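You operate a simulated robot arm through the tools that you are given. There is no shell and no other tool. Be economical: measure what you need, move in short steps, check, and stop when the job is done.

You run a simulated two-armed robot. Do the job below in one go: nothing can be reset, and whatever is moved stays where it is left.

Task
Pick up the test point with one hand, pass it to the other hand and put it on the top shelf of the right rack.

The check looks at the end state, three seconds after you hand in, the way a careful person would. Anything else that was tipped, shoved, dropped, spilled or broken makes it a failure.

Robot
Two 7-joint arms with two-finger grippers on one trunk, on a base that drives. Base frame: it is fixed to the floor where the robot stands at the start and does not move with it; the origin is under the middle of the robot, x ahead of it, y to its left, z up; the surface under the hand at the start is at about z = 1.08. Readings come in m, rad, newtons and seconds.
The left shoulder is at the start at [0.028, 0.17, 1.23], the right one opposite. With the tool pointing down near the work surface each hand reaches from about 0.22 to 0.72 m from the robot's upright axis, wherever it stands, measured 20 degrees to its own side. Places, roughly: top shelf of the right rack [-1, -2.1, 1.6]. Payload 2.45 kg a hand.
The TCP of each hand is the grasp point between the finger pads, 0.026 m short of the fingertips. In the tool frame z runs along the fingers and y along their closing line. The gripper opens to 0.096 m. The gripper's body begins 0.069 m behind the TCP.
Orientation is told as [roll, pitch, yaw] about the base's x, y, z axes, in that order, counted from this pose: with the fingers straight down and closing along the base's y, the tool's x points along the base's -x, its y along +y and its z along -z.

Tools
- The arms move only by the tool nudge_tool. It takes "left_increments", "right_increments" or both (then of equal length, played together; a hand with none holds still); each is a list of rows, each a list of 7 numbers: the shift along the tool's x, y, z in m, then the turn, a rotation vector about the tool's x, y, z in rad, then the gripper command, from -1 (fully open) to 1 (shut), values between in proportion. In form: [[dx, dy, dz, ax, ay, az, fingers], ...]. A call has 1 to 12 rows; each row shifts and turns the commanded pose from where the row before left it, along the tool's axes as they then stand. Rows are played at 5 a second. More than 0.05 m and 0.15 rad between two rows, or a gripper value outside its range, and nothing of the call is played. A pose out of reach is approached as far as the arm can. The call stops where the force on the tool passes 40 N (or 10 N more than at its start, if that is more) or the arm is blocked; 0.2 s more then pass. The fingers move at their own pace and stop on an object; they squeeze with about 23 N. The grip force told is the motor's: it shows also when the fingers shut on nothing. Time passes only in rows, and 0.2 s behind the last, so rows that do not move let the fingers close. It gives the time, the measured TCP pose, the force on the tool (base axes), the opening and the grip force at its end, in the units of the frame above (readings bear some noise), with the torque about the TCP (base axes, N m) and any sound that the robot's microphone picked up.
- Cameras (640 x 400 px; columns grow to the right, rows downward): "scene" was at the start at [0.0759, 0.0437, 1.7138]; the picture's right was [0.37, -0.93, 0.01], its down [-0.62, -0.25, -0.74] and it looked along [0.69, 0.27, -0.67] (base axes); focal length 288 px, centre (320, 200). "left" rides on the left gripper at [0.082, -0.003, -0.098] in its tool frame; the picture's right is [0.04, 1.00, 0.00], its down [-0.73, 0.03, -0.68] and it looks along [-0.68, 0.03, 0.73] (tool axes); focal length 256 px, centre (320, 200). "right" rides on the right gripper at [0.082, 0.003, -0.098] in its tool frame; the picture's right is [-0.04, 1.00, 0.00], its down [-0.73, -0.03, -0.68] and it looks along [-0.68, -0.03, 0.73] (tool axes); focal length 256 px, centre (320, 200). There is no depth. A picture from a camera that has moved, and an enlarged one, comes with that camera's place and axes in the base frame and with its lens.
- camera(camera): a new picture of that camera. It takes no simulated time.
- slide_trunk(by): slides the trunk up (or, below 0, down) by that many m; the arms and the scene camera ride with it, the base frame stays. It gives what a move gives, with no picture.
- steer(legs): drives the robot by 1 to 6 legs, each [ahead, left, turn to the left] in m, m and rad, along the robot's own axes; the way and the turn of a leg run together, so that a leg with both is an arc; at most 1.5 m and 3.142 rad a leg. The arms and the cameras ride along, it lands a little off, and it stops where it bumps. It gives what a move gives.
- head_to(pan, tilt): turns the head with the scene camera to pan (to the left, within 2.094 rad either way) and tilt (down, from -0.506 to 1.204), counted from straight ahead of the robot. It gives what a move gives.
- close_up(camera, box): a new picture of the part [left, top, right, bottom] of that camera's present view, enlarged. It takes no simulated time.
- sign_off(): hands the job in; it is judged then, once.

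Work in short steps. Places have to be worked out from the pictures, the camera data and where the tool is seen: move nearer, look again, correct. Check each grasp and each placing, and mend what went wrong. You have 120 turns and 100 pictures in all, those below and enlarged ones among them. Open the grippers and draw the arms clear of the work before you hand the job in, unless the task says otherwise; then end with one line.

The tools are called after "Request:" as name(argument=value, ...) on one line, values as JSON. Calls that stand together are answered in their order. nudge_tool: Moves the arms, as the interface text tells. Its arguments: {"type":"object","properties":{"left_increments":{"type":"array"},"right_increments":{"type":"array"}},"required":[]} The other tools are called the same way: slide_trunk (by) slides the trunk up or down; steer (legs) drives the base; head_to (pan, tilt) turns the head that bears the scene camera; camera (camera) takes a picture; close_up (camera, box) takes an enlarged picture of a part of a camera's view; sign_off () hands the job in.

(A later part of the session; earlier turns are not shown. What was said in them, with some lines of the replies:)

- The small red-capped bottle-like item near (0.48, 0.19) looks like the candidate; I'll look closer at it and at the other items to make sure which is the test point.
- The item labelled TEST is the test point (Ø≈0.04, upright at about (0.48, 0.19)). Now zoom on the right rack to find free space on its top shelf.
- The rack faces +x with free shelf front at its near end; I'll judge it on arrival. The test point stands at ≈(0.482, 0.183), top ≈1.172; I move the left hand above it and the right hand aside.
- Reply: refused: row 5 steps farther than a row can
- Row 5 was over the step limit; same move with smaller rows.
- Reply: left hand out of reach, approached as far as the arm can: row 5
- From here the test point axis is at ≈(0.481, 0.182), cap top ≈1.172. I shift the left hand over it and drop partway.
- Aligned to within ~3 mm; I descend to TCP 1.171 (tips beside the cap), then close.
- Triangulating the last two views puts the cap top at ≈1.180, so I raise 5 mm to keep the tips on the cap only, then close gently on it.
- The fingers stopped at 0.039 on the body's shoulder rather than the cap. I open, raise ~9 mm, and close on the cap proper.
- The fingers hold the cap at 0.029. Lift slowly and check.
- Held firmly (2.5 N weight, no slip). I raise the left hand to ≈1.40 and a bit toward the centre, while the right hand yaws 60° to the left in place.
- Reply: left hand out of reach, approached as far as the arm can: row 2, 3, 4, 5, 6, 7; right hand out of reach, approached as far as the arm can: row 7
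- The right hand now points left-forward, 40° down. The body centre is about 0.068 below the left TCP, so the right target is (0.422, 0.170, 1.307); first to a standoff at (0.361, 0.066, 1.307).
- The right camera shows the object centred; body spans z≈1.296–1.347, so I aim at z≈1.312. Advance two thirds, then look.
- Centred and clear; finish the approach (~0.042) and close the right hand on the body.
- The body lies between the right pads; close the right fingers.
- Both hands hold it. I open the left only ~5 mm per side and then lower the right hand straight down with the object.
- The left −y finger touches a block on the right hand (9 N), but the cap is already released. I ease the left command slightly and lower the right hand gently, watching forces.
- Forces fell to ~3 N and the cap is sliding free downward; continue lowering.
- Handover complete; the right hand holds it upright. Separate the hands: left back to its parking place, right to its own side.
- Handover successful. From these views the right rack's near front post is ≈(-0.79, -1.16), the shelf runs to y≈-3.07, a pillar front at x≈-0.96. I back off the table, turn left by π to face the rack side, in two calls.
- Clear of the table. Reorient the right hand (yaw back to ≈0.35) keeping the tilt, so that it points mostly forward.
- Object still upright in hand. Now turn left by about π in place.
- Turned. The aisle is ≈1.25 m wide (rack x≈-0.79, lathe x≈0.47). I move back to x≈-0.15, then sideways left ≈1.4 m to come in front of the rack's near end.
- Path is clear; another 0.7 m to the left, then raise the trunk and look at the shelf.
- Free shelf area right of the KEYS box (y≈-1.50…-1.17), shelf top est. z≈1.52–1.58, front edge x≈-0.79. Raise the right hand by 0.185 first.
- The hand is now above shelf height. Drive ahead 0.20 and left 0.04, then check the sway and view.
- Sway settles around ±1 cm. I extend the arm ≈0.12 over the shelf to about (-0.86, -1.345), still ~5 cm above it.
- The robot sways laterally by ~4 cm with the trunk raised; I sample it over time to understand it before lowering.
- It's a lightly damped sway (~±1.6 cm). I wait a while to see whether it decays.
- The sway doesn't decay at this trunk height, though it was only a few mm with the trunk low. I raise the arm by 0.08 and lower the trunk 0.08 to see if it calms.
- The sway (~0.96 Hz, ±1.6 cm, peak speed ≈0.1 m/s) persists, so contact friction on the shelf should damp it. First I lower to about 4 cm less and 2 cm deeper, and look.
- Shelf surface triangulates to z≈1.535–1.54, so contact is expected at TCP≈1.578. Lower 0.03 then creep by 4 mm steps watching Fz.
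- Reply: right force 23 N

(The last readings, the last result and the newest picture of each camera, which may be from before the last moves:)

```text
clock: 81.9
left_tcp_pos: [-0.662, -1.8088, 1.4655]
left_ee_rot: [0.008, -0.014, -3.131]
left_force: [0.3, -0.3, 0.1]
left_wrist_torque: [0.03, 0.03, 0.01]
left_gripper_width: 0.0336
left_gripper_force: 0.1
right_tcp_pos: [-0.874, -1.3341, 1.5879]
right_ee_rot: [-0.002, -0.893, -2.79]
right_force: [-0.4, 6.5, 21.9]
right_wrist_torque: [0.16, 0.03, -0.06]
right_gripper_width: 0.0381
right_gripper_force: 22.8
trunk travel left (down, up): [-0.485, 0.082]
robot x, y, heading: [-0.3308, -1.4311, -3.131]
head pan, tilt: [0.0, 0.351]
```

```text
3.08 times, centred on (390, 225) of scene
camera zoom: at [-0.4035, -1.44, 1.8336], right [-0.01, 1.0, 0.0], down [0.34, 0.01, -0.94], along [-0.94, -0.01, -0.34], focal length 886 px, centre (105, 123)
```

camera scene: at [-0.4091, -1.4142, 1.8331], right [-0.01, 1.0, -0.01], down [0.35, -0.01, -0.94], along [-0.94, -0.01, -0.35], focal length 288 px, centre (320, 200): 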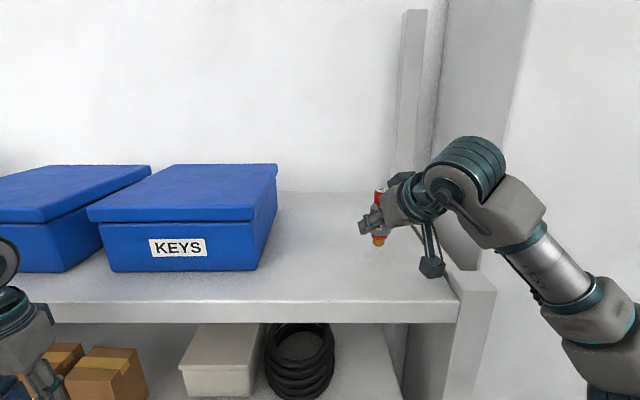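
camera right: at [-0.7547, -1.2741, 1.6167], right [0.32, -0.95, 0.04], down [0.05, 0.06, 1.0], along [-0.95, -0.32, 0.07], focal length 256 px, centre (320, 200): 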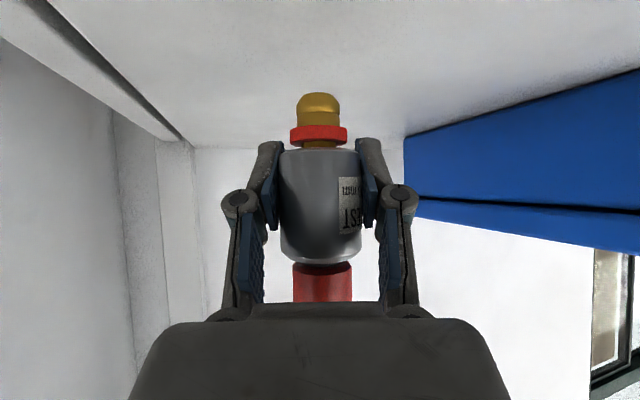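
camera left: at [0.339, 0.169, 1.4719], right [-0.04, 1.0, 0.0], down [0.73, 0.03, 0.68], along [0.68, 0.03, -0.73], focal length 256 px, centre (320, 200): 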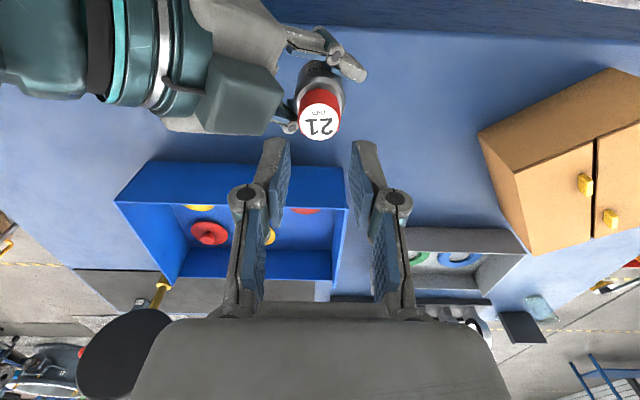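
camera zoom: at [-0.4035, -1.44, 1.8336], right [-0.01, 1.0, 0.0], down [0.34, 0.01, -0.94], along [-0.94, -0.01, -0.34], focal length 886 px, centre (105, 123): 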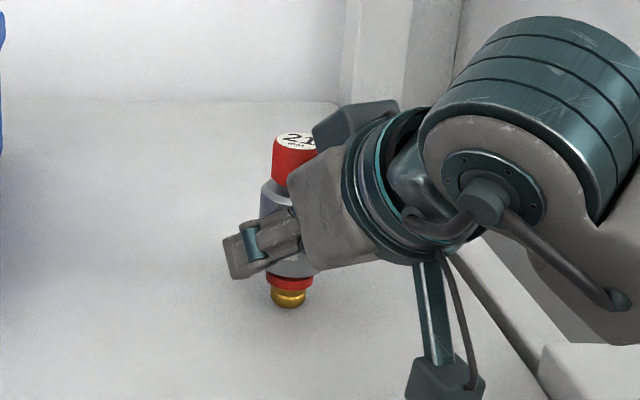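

Contact made (≈22 N, with ~6 N friction). I hold it so that the friction damps the sway.

Request:
nudge_tool(right_increments=[[0, 0, 0, 0, 0, 0, 1], [0, 0, 0, 0, 0, 0, 1], [0, 0, 0, 0, 0, 0, 1], [0, 0, 0, 0, 0, 0, 1], [0, 0, 0, 0, 0, 0, 1], [0, 0, 0, 0, 0, 0, 1], [0, 0, 0, 0, 0, 0, 1], [0, 0, 0, 0, 0, 0, 1], [0, 0, 0, 0, 0, 0, 1], [0, 0, 0, 0, 0, 0, 1], [0, 0, 0, 0, 0, 0, 1], [0, 0, 0, 0, 0, 0, 1]])

Request:
nudge_tool(right_increments=[[0, 0, 0, 0, 0, 0, 1]])

Request:
nudge_tool(right_increments=[[0, 0, 0, 0, 0, 0, 1]])

Request:
nudge_tool(right_increments=[[0, 0, 0, 0, 0, 0, 1]])

Request:
close_up(camera="scene", box=[310, 160, 470, 290])

```text
clock: 84.5
left_tcp_pos: [-0.6623, -1.8037, 1.4667]
left_ee_rot: [0.01, -0.013, -3.131]
left_force: [-0.7, -0.7, -0.9]
left_wrist_torque: [-0.02, 0.0, 0.02]
left_gripper_width: 0.0335
left_gripper_force: 0.0
right_tcp_pos: [-0.8735, -1.3312, 1.5863]
right_ee_rot: [0.001, -0.891, -2.787]
right_force: [2.6, -5.4, 14.5]
right_wrist_torque: [-0.17, -0.06, -0.01]
right_gripper_width: 0.0381
right_gripper_force: 23.2
trunk travel left (down, up): [-0.485, 0.082]
robot x, y, heading: [-0.3262, -1.4328, -3.132]
head pan, tilt: [0.0, 0.351]
```

```text
clock: 84.9
left_tcp_pos: [-0.6616, -1.8028, 1.4661]
left_ee_rot: [0.012, -0.012, -3.131]
left_force: [0.0, -0.1, -0.8]
left_wrist_torque: [0.01, -0.01, -0.02]
left_gripper_width: 0.0338
left_gripper_force: 0.1
right_tcp_pos: [-0.8737, -1.3309, 1.587]
right_ee_rot: [0.002, -0.892, -2.789]
right_force: [2.5, -5.5, 13.7]
right_wrist_torque: [-0.15, -0.08, 0.0]
right_gripper_width: 0.0383
right_gripper_force: 22.5
trunk travel left (down, up): [-0.485, 0.082]
robot x, y, heading: [-0.3248, -1.4285, -3.13]
head pan, tilt: [0.0, 0.351]
```

```text
clock: 85.3
left_tcp_pos: [-0.6624, -1.8045, 1.4676]
left_ee_rot: [0.011, -0.012, -3.131]
left_force: [0.4, -0.5, 0.4]
left_wrist_torque: [-0.04, -0.03, -0.03]
left_gripper_width: 0.0337
left_gripper_force: 0.0
right_tcp_pos: [-0.8733, -1.3322, 1.5856]
right_ee_rot: [0.002, -0.891, -2.79]
right_force: [2.7, -3.8, 12.3]
right_wrist_torque: [-0.13, -0.07, 0.01]
right_gripper_width: 0.0382
right_gripper_force: 22.9
trunk travel left (down, up): [-0.485, 0.082]
robot x, y, heading: [-0.3293, -1.4321, -3.128]
head pan, tilt: [0.0, 0.351]
```

```text
clock: 85.7
left_tcp_pos: [-0.662, -1.8021, 1.4673]
left_ee_rot: [0.01, -0.012, -3.131]
left_force: [-0.7, -0.5, -1.4]
left_wrist_torque: [0.01, 0.0, 0.0]
left_gripper_width: 0.0334
left_gripper_force: 0.1
right_tcp_pos: [-0.8729, -1.3309, 1.5861]
right_ee_rot: [0.003, -0.891, -2.79]
right_force: [2.5, -4.0, 11.9]
right_wrist_torque: [-0.1, -0.06, -0.03]
right_gripper_width: 0.0382
right_gripper_force: 22.6
trunk travel left (down, up): [-0.485, 0.082]
robot x, y, heading: [-0.3305, -1.428, -3.133]
head pan, tilt: [0.0, 0.351]
```

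```text
3.08 times, centred on (390, 225) of scene
camera zoom: at [-0.4043, -1.4382, 1.8334], right [-0.01, 1.0, 0.0], down [0.34, 0.01, -0.94], along [-0.94, -0.01, -0.34], focal length 886 px, centre (105, 123)
```

zoom: 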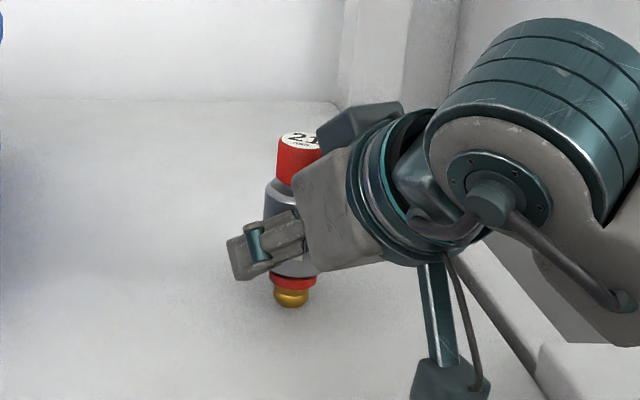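

The sway is gone. I relieve the preload by raising the command ~5 mm before opening.

Request:
nudge_tool(right_increments=[[-0.0015, 0, -0.0013, 0, 0, 0, 1], [-0.0015, 0, -0.0013, 0, 0, 0, 1], [0, 0, 0, 0, 0, 0, 1]])

Request:
nudge_tool(right_increments=[[0, 0, 0, 0, 0, 0, 1]])

```text
clock: 86.5
left_tcp_pos: [-0.6651, -1.801, 1.467]
left_ee_rot: [0.013, -0.013, -3.132]
left_force: [0.2, -0.5, -0.3]
left_wrist_torque: [-0.01, 0.0, 0.0]
left_gripper_width: 0.0338
left_gripper_force: 0.1
right_tcp_pos: [-0.8761, -1.328, 1.5877]
right_ee_rot: [0.003, -0.89, -2.792]
right_force: [-0.5, -1.1, -2.4]
right_wrist_torque: [0.01, 0.04, 0.0]
right_gripper_width: 0.0382
right_gripper_force: 22.8
trunk travel left (down, up): [-0.485, 0.082]
robot x, y, heading: [-0.3296, -1.4307, -3.134]
head pan, tilt: [0.0, 0.351]
```

```text
clock: 86.9
left_tcp_pos: [-0.6638, -1.803, 1.4659]
left_ee_rot: [0.009, -0.01, -3.132]
left_force: [-0.5, -0.5, 0.0]
left_wrist_torque: [0.02, 0.01, 0.04]
left_gripper_width: 0.0335
left_gripper_force: 0.0
right_tcp_pos: [-0.8764, -1.3313, 1.5901]
right_ee_rot: [0.004, -0.89, -2.789]
right_force: [-0.4, -0.4, -1.9]
right_wrist_torque: [0.03, -0.01, -0.02]
right_gripper_width: 0.038
right_gripper_force: 22.6
trunk travel left (down, up): [-0.485, 0.082]
robot x, y, heading: [-0.33, -1.4285, -3.131]
head pan, tilt: [0.0, 0.351]
```

Now just off the shelf. Lower ~2.5 mm for light contact, then check.

Request:
nudge_tool(right_increments=[[0.0014, 0, 0.0012, 0, 0, 0, 1], [0, 0, 0, 0, 0, 0, 1]])

Request:
nudge_tool(right_increments=[[0, 0, 0, 0, 0, 0, 1]])

```text
clock: 87.5
left_tcp_pos: [-0.6635, -1.8013, 1.4669]
left_ee_rot: [0.013, -0.013, -3.131]
left_force: [0.3, 0.4, -0.8]
left_wrist_torque: [0.04, 0.0, 0.03]
left_gripper_width: 0.0334
left_gripper_force: 0.0
right_tcp_pos: [-0.8765, -1.329, 1.5876]
right_ee_rot: [0.002, -0.89, -2.791]
right_force: [-0.1, -0.1, -2.7]
right_wrist_torque: [-0.03, -0.03, 0.01]
right_gripper_width: 0.0379
right_gripper_force: 23.2
trunk travel left (down, up): [-0.485, 0.082]
robot x, y, heading: [-0.3291, -1.431, -3.128]
head pan, tilt: [0.0, 0.351]
```

```text
clock: 87.9
left_tcp_pos: [-0.6644, -1.8028, 1.466]
left_ee_rot: [0.012, -0.012, -3.13]
left_force: [0.5, -0.2, -0.7]
left_wrist_torque: [0.01, -0.02, 0.03]
left_gripper_width: 0.0332
left_gripper_force: 0.1
right_tcp_pos: [-0.8754, -1.3296, 1.5873]
right_ee_rot: [0.002, -0.89, -2.791]
right_force: [0.0, -0.1, -2.8]
right_wrist_torque: [-0.01, 0.01, 0.0]
right_gripper_width: 0.038
right_gripper_force: 23.0
trunk travel left (down, up): [-0.485, 0.082]
robot x, y, heading: [-0.3312, -1.431, -3.133]
head pan, tilt: [0.0, 0.351]
```

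Still carrying its weight; a bit lower in ~1.2 mm steps.

Request:
nudge_tool(right_increments=[[0.0009, 0, 0.0008, 0, 0, 0, 1], [0, 0, 0, 0, 0, 0, 1]])

Request:
nudge_tool(right_increments=[[0.0009, 0, 0.0008, 0, 0, 0, 1], [0, 0, 0, 0, 0, 0, 1]])

```text
clock: 88.5
left_tcp_pos: [-0.6644, -1.8026, 1.4665]
left_ee_rot: [0.012, -0.012, -3.132]
left_force: [-0.2, 0.6, -0.1]
left_wrist_torque: [0.02, 0.01, 0.01]
left_gripper_width: 0.0336
left_gripper_force: 0.1
right_tcp_pos: [-0.876, -1.3287, 1.5868]
right_ee_rot: [0.004, -0.893, -2.792]
right_force: [-0.6, -0.4, -0.7]
right_wrist_torque: [0.03, 0.0, 0.0]
right_gripper_width: 0.038
right_gripper_force: 22.7
trunk travel left (down, up): [-0.485, 0.082]
robot x, y, heading: [-0.3258, -1.4308, -3.127]
head pan, tilt: [0.0, 0.351]
```

```text
clock: 89.1
left_tcp_pos: [-0.6636, -1.8013, 1.4674]
left_ee_rot: [0.01, -0.014, -3.131]
left_force: [-0.8, 0.5, -0.3]
left_wrist_torque: [0.02, -0.01, 0.01]
left_gripper_width: 0.0335
left_gripper_force: 0.0
right_tcp_pos: [-0.8765, -1.3282, 1.5862]
right_ee_rot: [0.006, -0.896, -2.793]
right_force: [-4.6, 1.1, 14.2]
right_wrist_torque: [0.1, 0.07, 0.04]
right_gripper_width: 0.0381
right_gripper_force: 23.1
trunk travel left (down, up): [-0.485, 0.082]
robot x, y, heading: [-0.3307, -1.4301, -3.131]
head pan, tilt: [0.0, 0.351]
```

Now 14 N; back off 0.8 mm to about a light touch.

Request:
nudge_tool(right_increments=[[-0.0006, 0, -0.0005, 0, 0, 0, 1], [0, 0, 0, 0, 0, 0, 1]])

Request:
close_up(camera="scene", box=[310, 160, 470, 290])

Request:
camera(camera="right")

```text
clock: 89.7
left_tcp_pos: [-0.6645, -1.8012, 1.4673]
left_ee_rot: [0.009, -0.009, -3.131]
left_force: [0.1, 0.1, 0.0]
left_wrist_torque: [0.01, 0.01, -0.03]
left_gripper_width: 0.0336
left_gripper_force: 0.0
right_tcp_pos: [-0.8758, -1.329, 1.586]
right_ee_rot: [0.003, -0.891, -2.792]
right_force: [-7.1, 1.0, 16.3]
right_wrist_torque: [0.04, 0.15, -0.02]
right_gripper_width: 0.0379
right_gripper_force: 22.9
trunk travel left (down, up): [-0.485, 0.082]
robot x, y, heading: [-0.328, -1.432, -3.13]
head pan, tilt: [0.0, 0.351]
```

```text
3.08 times, centred on (390, 225) of scene
camera zoom: at [-0.4087, -1.4339, 1.8333], right [-0.01, 1.0, 0.0], down [0.35, 0.0, -0.94], along [-0.94, -0.01, -0.35], focal length 886 px, centre (105, 123)
```

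zoom: 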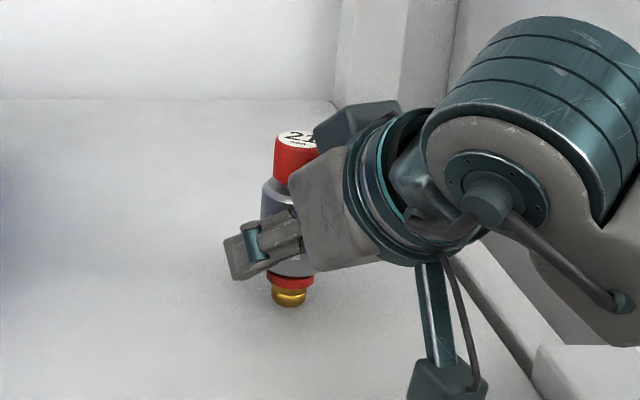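

```text
42 pictures are left
camera right: at [-0.7548, -1.2881, 1.5848], right [0.32, -0.95, 0.03], down [0.05, 0.05, 1.0], along [-0.95, -0.32, 0.07], focal length 256 px, centre (320, 200)
```

right: 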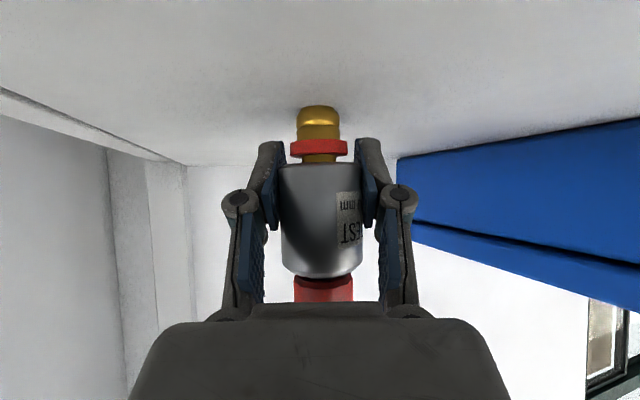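

The object slid up ~5 mm in the grip during damping but is upright. Back off a little more to lighten contact.

Request:
nudge_tool(right_increments=[[-0.0009, 0, -0.0008, 0, 0, 0, 1], [0, 0, 0, 0, 0, 0, 1]])

Request:
nudge_tool(right_increments=[[0, 0, 0, 0, 0, 0, 1]])

```text
clock: 90.3
left_tcp_pos: [-0.6638, -1.8016, 1.4667]
left_ee_rot: [0.011, -0.013, -3.132]
left_force: [0.8, 0.6, -1.2]
left_wrist_torque: [0.03, 0.03, 0.0]
left_gripper_width: 0.0337
left_gripper_force: 0.0
right_tcp_pos: [-0.876, -1.3284, 1.5857]
right_ee_rot: [0.003, -0.888, -2.792]
right_force: [-2.6, 0.0, 6.6]
right_wrist_torque: [0.01, 0.12, -0.01]
right_gripper_width: 0.0382
right_gripper_force: 22.7
trunk travel left (down, up): [-0.485, 0.082]
robot x, y, heading: [-0.3294, -1.4333, -3.132]
head pan, tilt: [0.0, 0.351]
```

```text
clock: 90.7
left_tcp_pos: [-0.6646, -1.8028, 1.4679]
left_ee_rot: [0.01, -0.012, -3.131]
left_force: [-1.4, -0.7, 0.8]
left_wrist_torque: [0.03, 0.02, -0.06]
left_gripper_width: 0.0335
left_gripper_force: 0.1
right_tcp_pos: [-0.8769, -1.3292, 1.5862]
right_ee_rot: [0.004, -0.888, -2.792]
right_force: [-1.8, -0.1, 1.5]
right_wrist_torque: [-0.03, 0.06, -0.05]
right_gripper_width: 0.0378
right_gripper_force: 22.5
trunk travel left (down, up): [-0.485, 0.082]
robot x, y, heading: [-0.3308, -1.4337, -3.133]
head pan, tilt: [0.0, 0.351]
```

Light contact (~4 N on the shelf). Open the right fingers slightly first, then look.

Request:
nudge_tool(right_increments=[[0, 0, 0, 0, 0, 0, 0.1], [0, 0, 0, 0, 0, 0, -0.1], [0, 0, 0, 0, 0, 0, -0.3]])

Request:
camera(camera="right")

Request:
close_up(camera="scene", box=[310, 160, 470, 290])

```text
clock: 91.5
left_tcp_pos: [-0.6629, -1.8015, 1.4664]
left_ee_rot: [0.01, -0.011, -3.131]
left_force: [0.5, -0.5, -1.5]
left_wrist_torque: [-0.02, 0.02, 0.03]
left_gripper_width: 0.0337
left_gripper_force: 0.1
right_tcp_pos: [-0.8761, -1.3298, 1.5871]
right_ee_rot: [0.003, -0.891, -2.792]
right_force: [-0.2, 0.6, 0.3]
right_wrist_torque: [-0.03, -0.01, -0.04]
right_gripper_width: 0.0626
right_gripper_force: 0.0
trunk travel left (down, up): [-0.485, 0.082]
robot x, y, heading: [-0.3304, -1.4346, -3.132]
head pan, tilt: [0.0, 0.351]
```

```text
41 pictures are left
camera right: at [-0.7547, -1.2878, 1.5858], right [0.32, -0.95, 0.03], down [0.05, 0.05, 1.0], along [-0.95, -0.32, 0.07], focal length 256 px, centre (320, 200)
```

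right: 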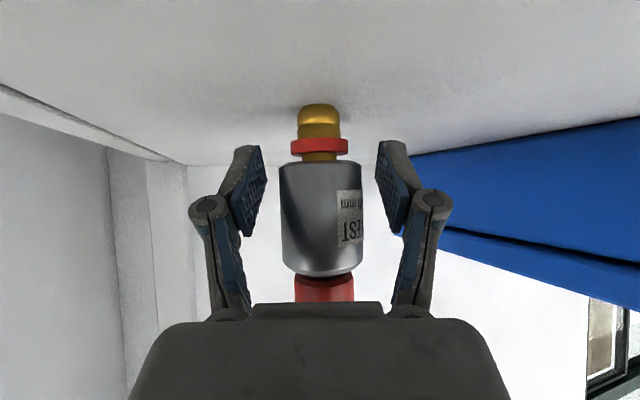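

```text
3.08 times, centred on (390, 225) of scene
camera zoom: at [-0.4085, -1.4336, 1.8331], right [-0.01, 1.0, 0.0], down [0.35, 0.0, -0.94], along [-0.94, -0.01, -0.35], focal length 886 px, centre (105, 123)
```

zoom: 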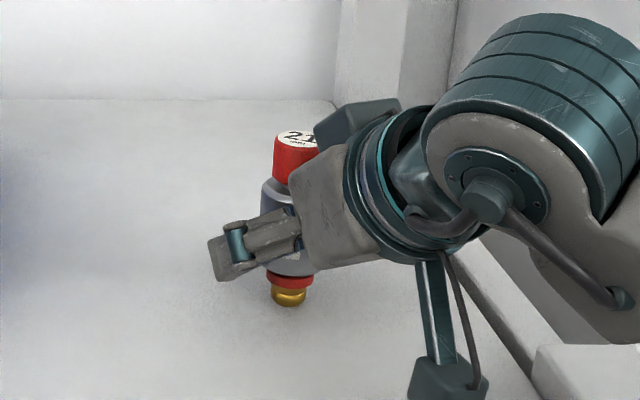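

Standing upright on its own. Open fully and withdraw straight back horizontally.

Request:
nudge_tool(right_increments=[[0, 0, 0, 0, 0, 0, -1], [0, 0, 0, 0, 0, 0, -1], [0.0095, 0, -0.0116, 0, 0, 0, -1], [0.0126, 0, -0.0155, 0, 0, 0, -1], [0.0189, 0, -0.0233, 0, 0, 0, -1], [0.0189, 0, -0.0233, 0, 0, 0, -1], [0.0189, 0, -0.0233, 0, 0, 0, -1], [0.0189, 0, -0.0233, 0, 0, 0, -1], [0, 0, 0, 0, 0, 0, -1]])

Request:
camera(camera="scene")

Request:
camera(camera="right")

```text
clock: 93.5
left_tcp_pos: [-0.6648, -1.8009, 1.466]
left_ee_rot: [0.012, -0.012, -3.131]
left_force: [0.4, -0.2, 0.0]
left_wrist_torque: [-0.03, 0.0, -0.01]
left_gripper_width: 0.0339
left_gripper_force: 0.0
right_tcp_pos: [-0.7286, -1.2752, 1.5871]
right_ee_rot: [0.005, -0.89, -2.793]
right_force: [-0.6, 0.5, 0.7]
right_wrist_torque: [-0.03, 0.0, 0.01]
right_gripper_width: 0.0958
right_gripper_force: 0.0
trunk travel left (down, up): [-0.485, 0.082]
robot x, y, heading: [-0.3307, -1.4332, -3.132]
head pan, tilt: [0.0, 0.351]
```

```text
39 pictures are left
camera scene: at [-0.4078, -1.4322, 1.8332], right [-0.01, 1.0, 0.0], down [0.35, 0.0, -0.94], along [-0.94, -0.01, -0.35], focal length 288 px, centre (320, 200)
```

scene: 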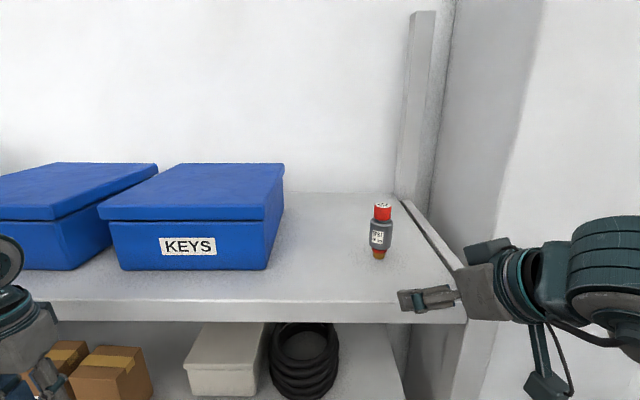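

```text
38 pictures are left
camera right: at [-0.6079, -1.2337, 1.5855], right [0.32, -0.95, 0.03], down [0.05, 0.05, 1.0], along [-0.95, -0.32, 0.07], focal length 256 px, centre (320, 200)
```

right: 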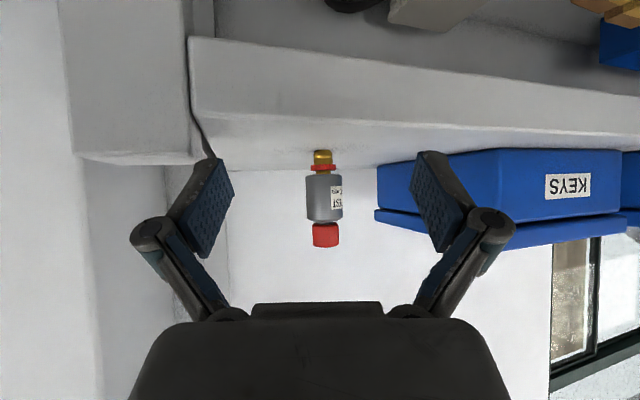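

The test point stands upright and free on the top shelf. Drive straight back 0.2 m, open the left gripper, and do a final check.

Request:
steer(legs=[[-0.2, 0, 0]])

Request:
nudge_tool(left_increments=[[0, 0, 0, 0, 0, 0, -1], [0, 0, 0, 0, 0, 0, -1], [0, 0, 0, 0, 0, 0, -1]])

Request:
close_up(camera="scene", box=[160, 80, 520, 305])

```text
clock: 95.1
left_tcp_pos: [-0.4671, -1.7998, 1.4654]
left_ee_rot: [0.012, -0.006, -3.132]
left_force: [-0.3, 0.4, -0.4]
left_wrist_torque: [-0.04, -0.03, 0.0]
left_gripper_width: 0.0336
left_gripper_force: 0.0
right_tcp_pos: [-0.5328, -1.2739, 1.5852]
right_ee_rot: [0.007, -0.888, -2.794]
right_force: [0.0, 0.2, 0.2]
right_wrist_torque: [0.01, -0.02, 0.02]
right_gripper_width: 0.0956
right_gripper_force: 0.1
trunk travel left (down, up): [-0.485, 0.082]
robot x, y, heading: [-0.1292, -1.4316, -3.136]
head pan, tilt: [0.0, 0.351]
```

```text
clock: 95.9
left_tcp_pos: [-0.4606, -1.7996, 1.4675]
left_ee_rot: [0.013, -0.013, -3.133]
left_force: [-0.1, -0.3, 0.3]
left_wrist_torque: [-0.01, -0.01, -0.01]
left_gripper_width: 0.096
left_gripper_force: 0.2
right_tcp_pos: [-0.5256, -1.2737, 1.5875]
right_ee_rot: [0.003, -0.891, -2.793]
right_force: [0.0, -0.2, 0.7]
right_wrist_torque: [0.0, -0.01, -0.02]
right_gripper_width: 0.0958
right_gripper_force: 0.1
trunk travel left (down, up): [-0.485, 0.082]
robot x, y, heading: [-0.1263, -1.4326, -3.135]
head pan, tilt: [0.0, 0.351]
```

```text
1.78 times, centred on (340, 192) of scene
camera zoom: at [-0.2074, -1.4309, 1.8331], right [-0.01, 1.0, 0.0], down [0.35, 0.0, -0.94], along [-0.94, -0.01, -0.35], focal length 512 px, centre (284, 213)
```

zoom: 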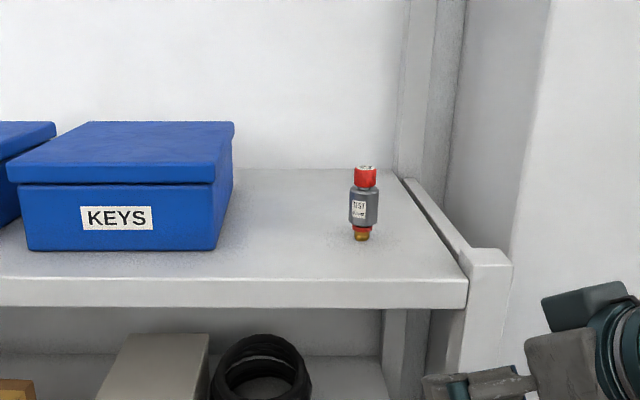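

The test point is upright on the top shelf, nothing else there was disturbed, and both grippers are open and clear, so I hand in.

Request:
sign_off()

```text
The job is handed in.
```

The test point was picked up with the left hand, passed to the right hand, and now stands upright on the top shelf of the right rack, with both grippers open and clear of it.
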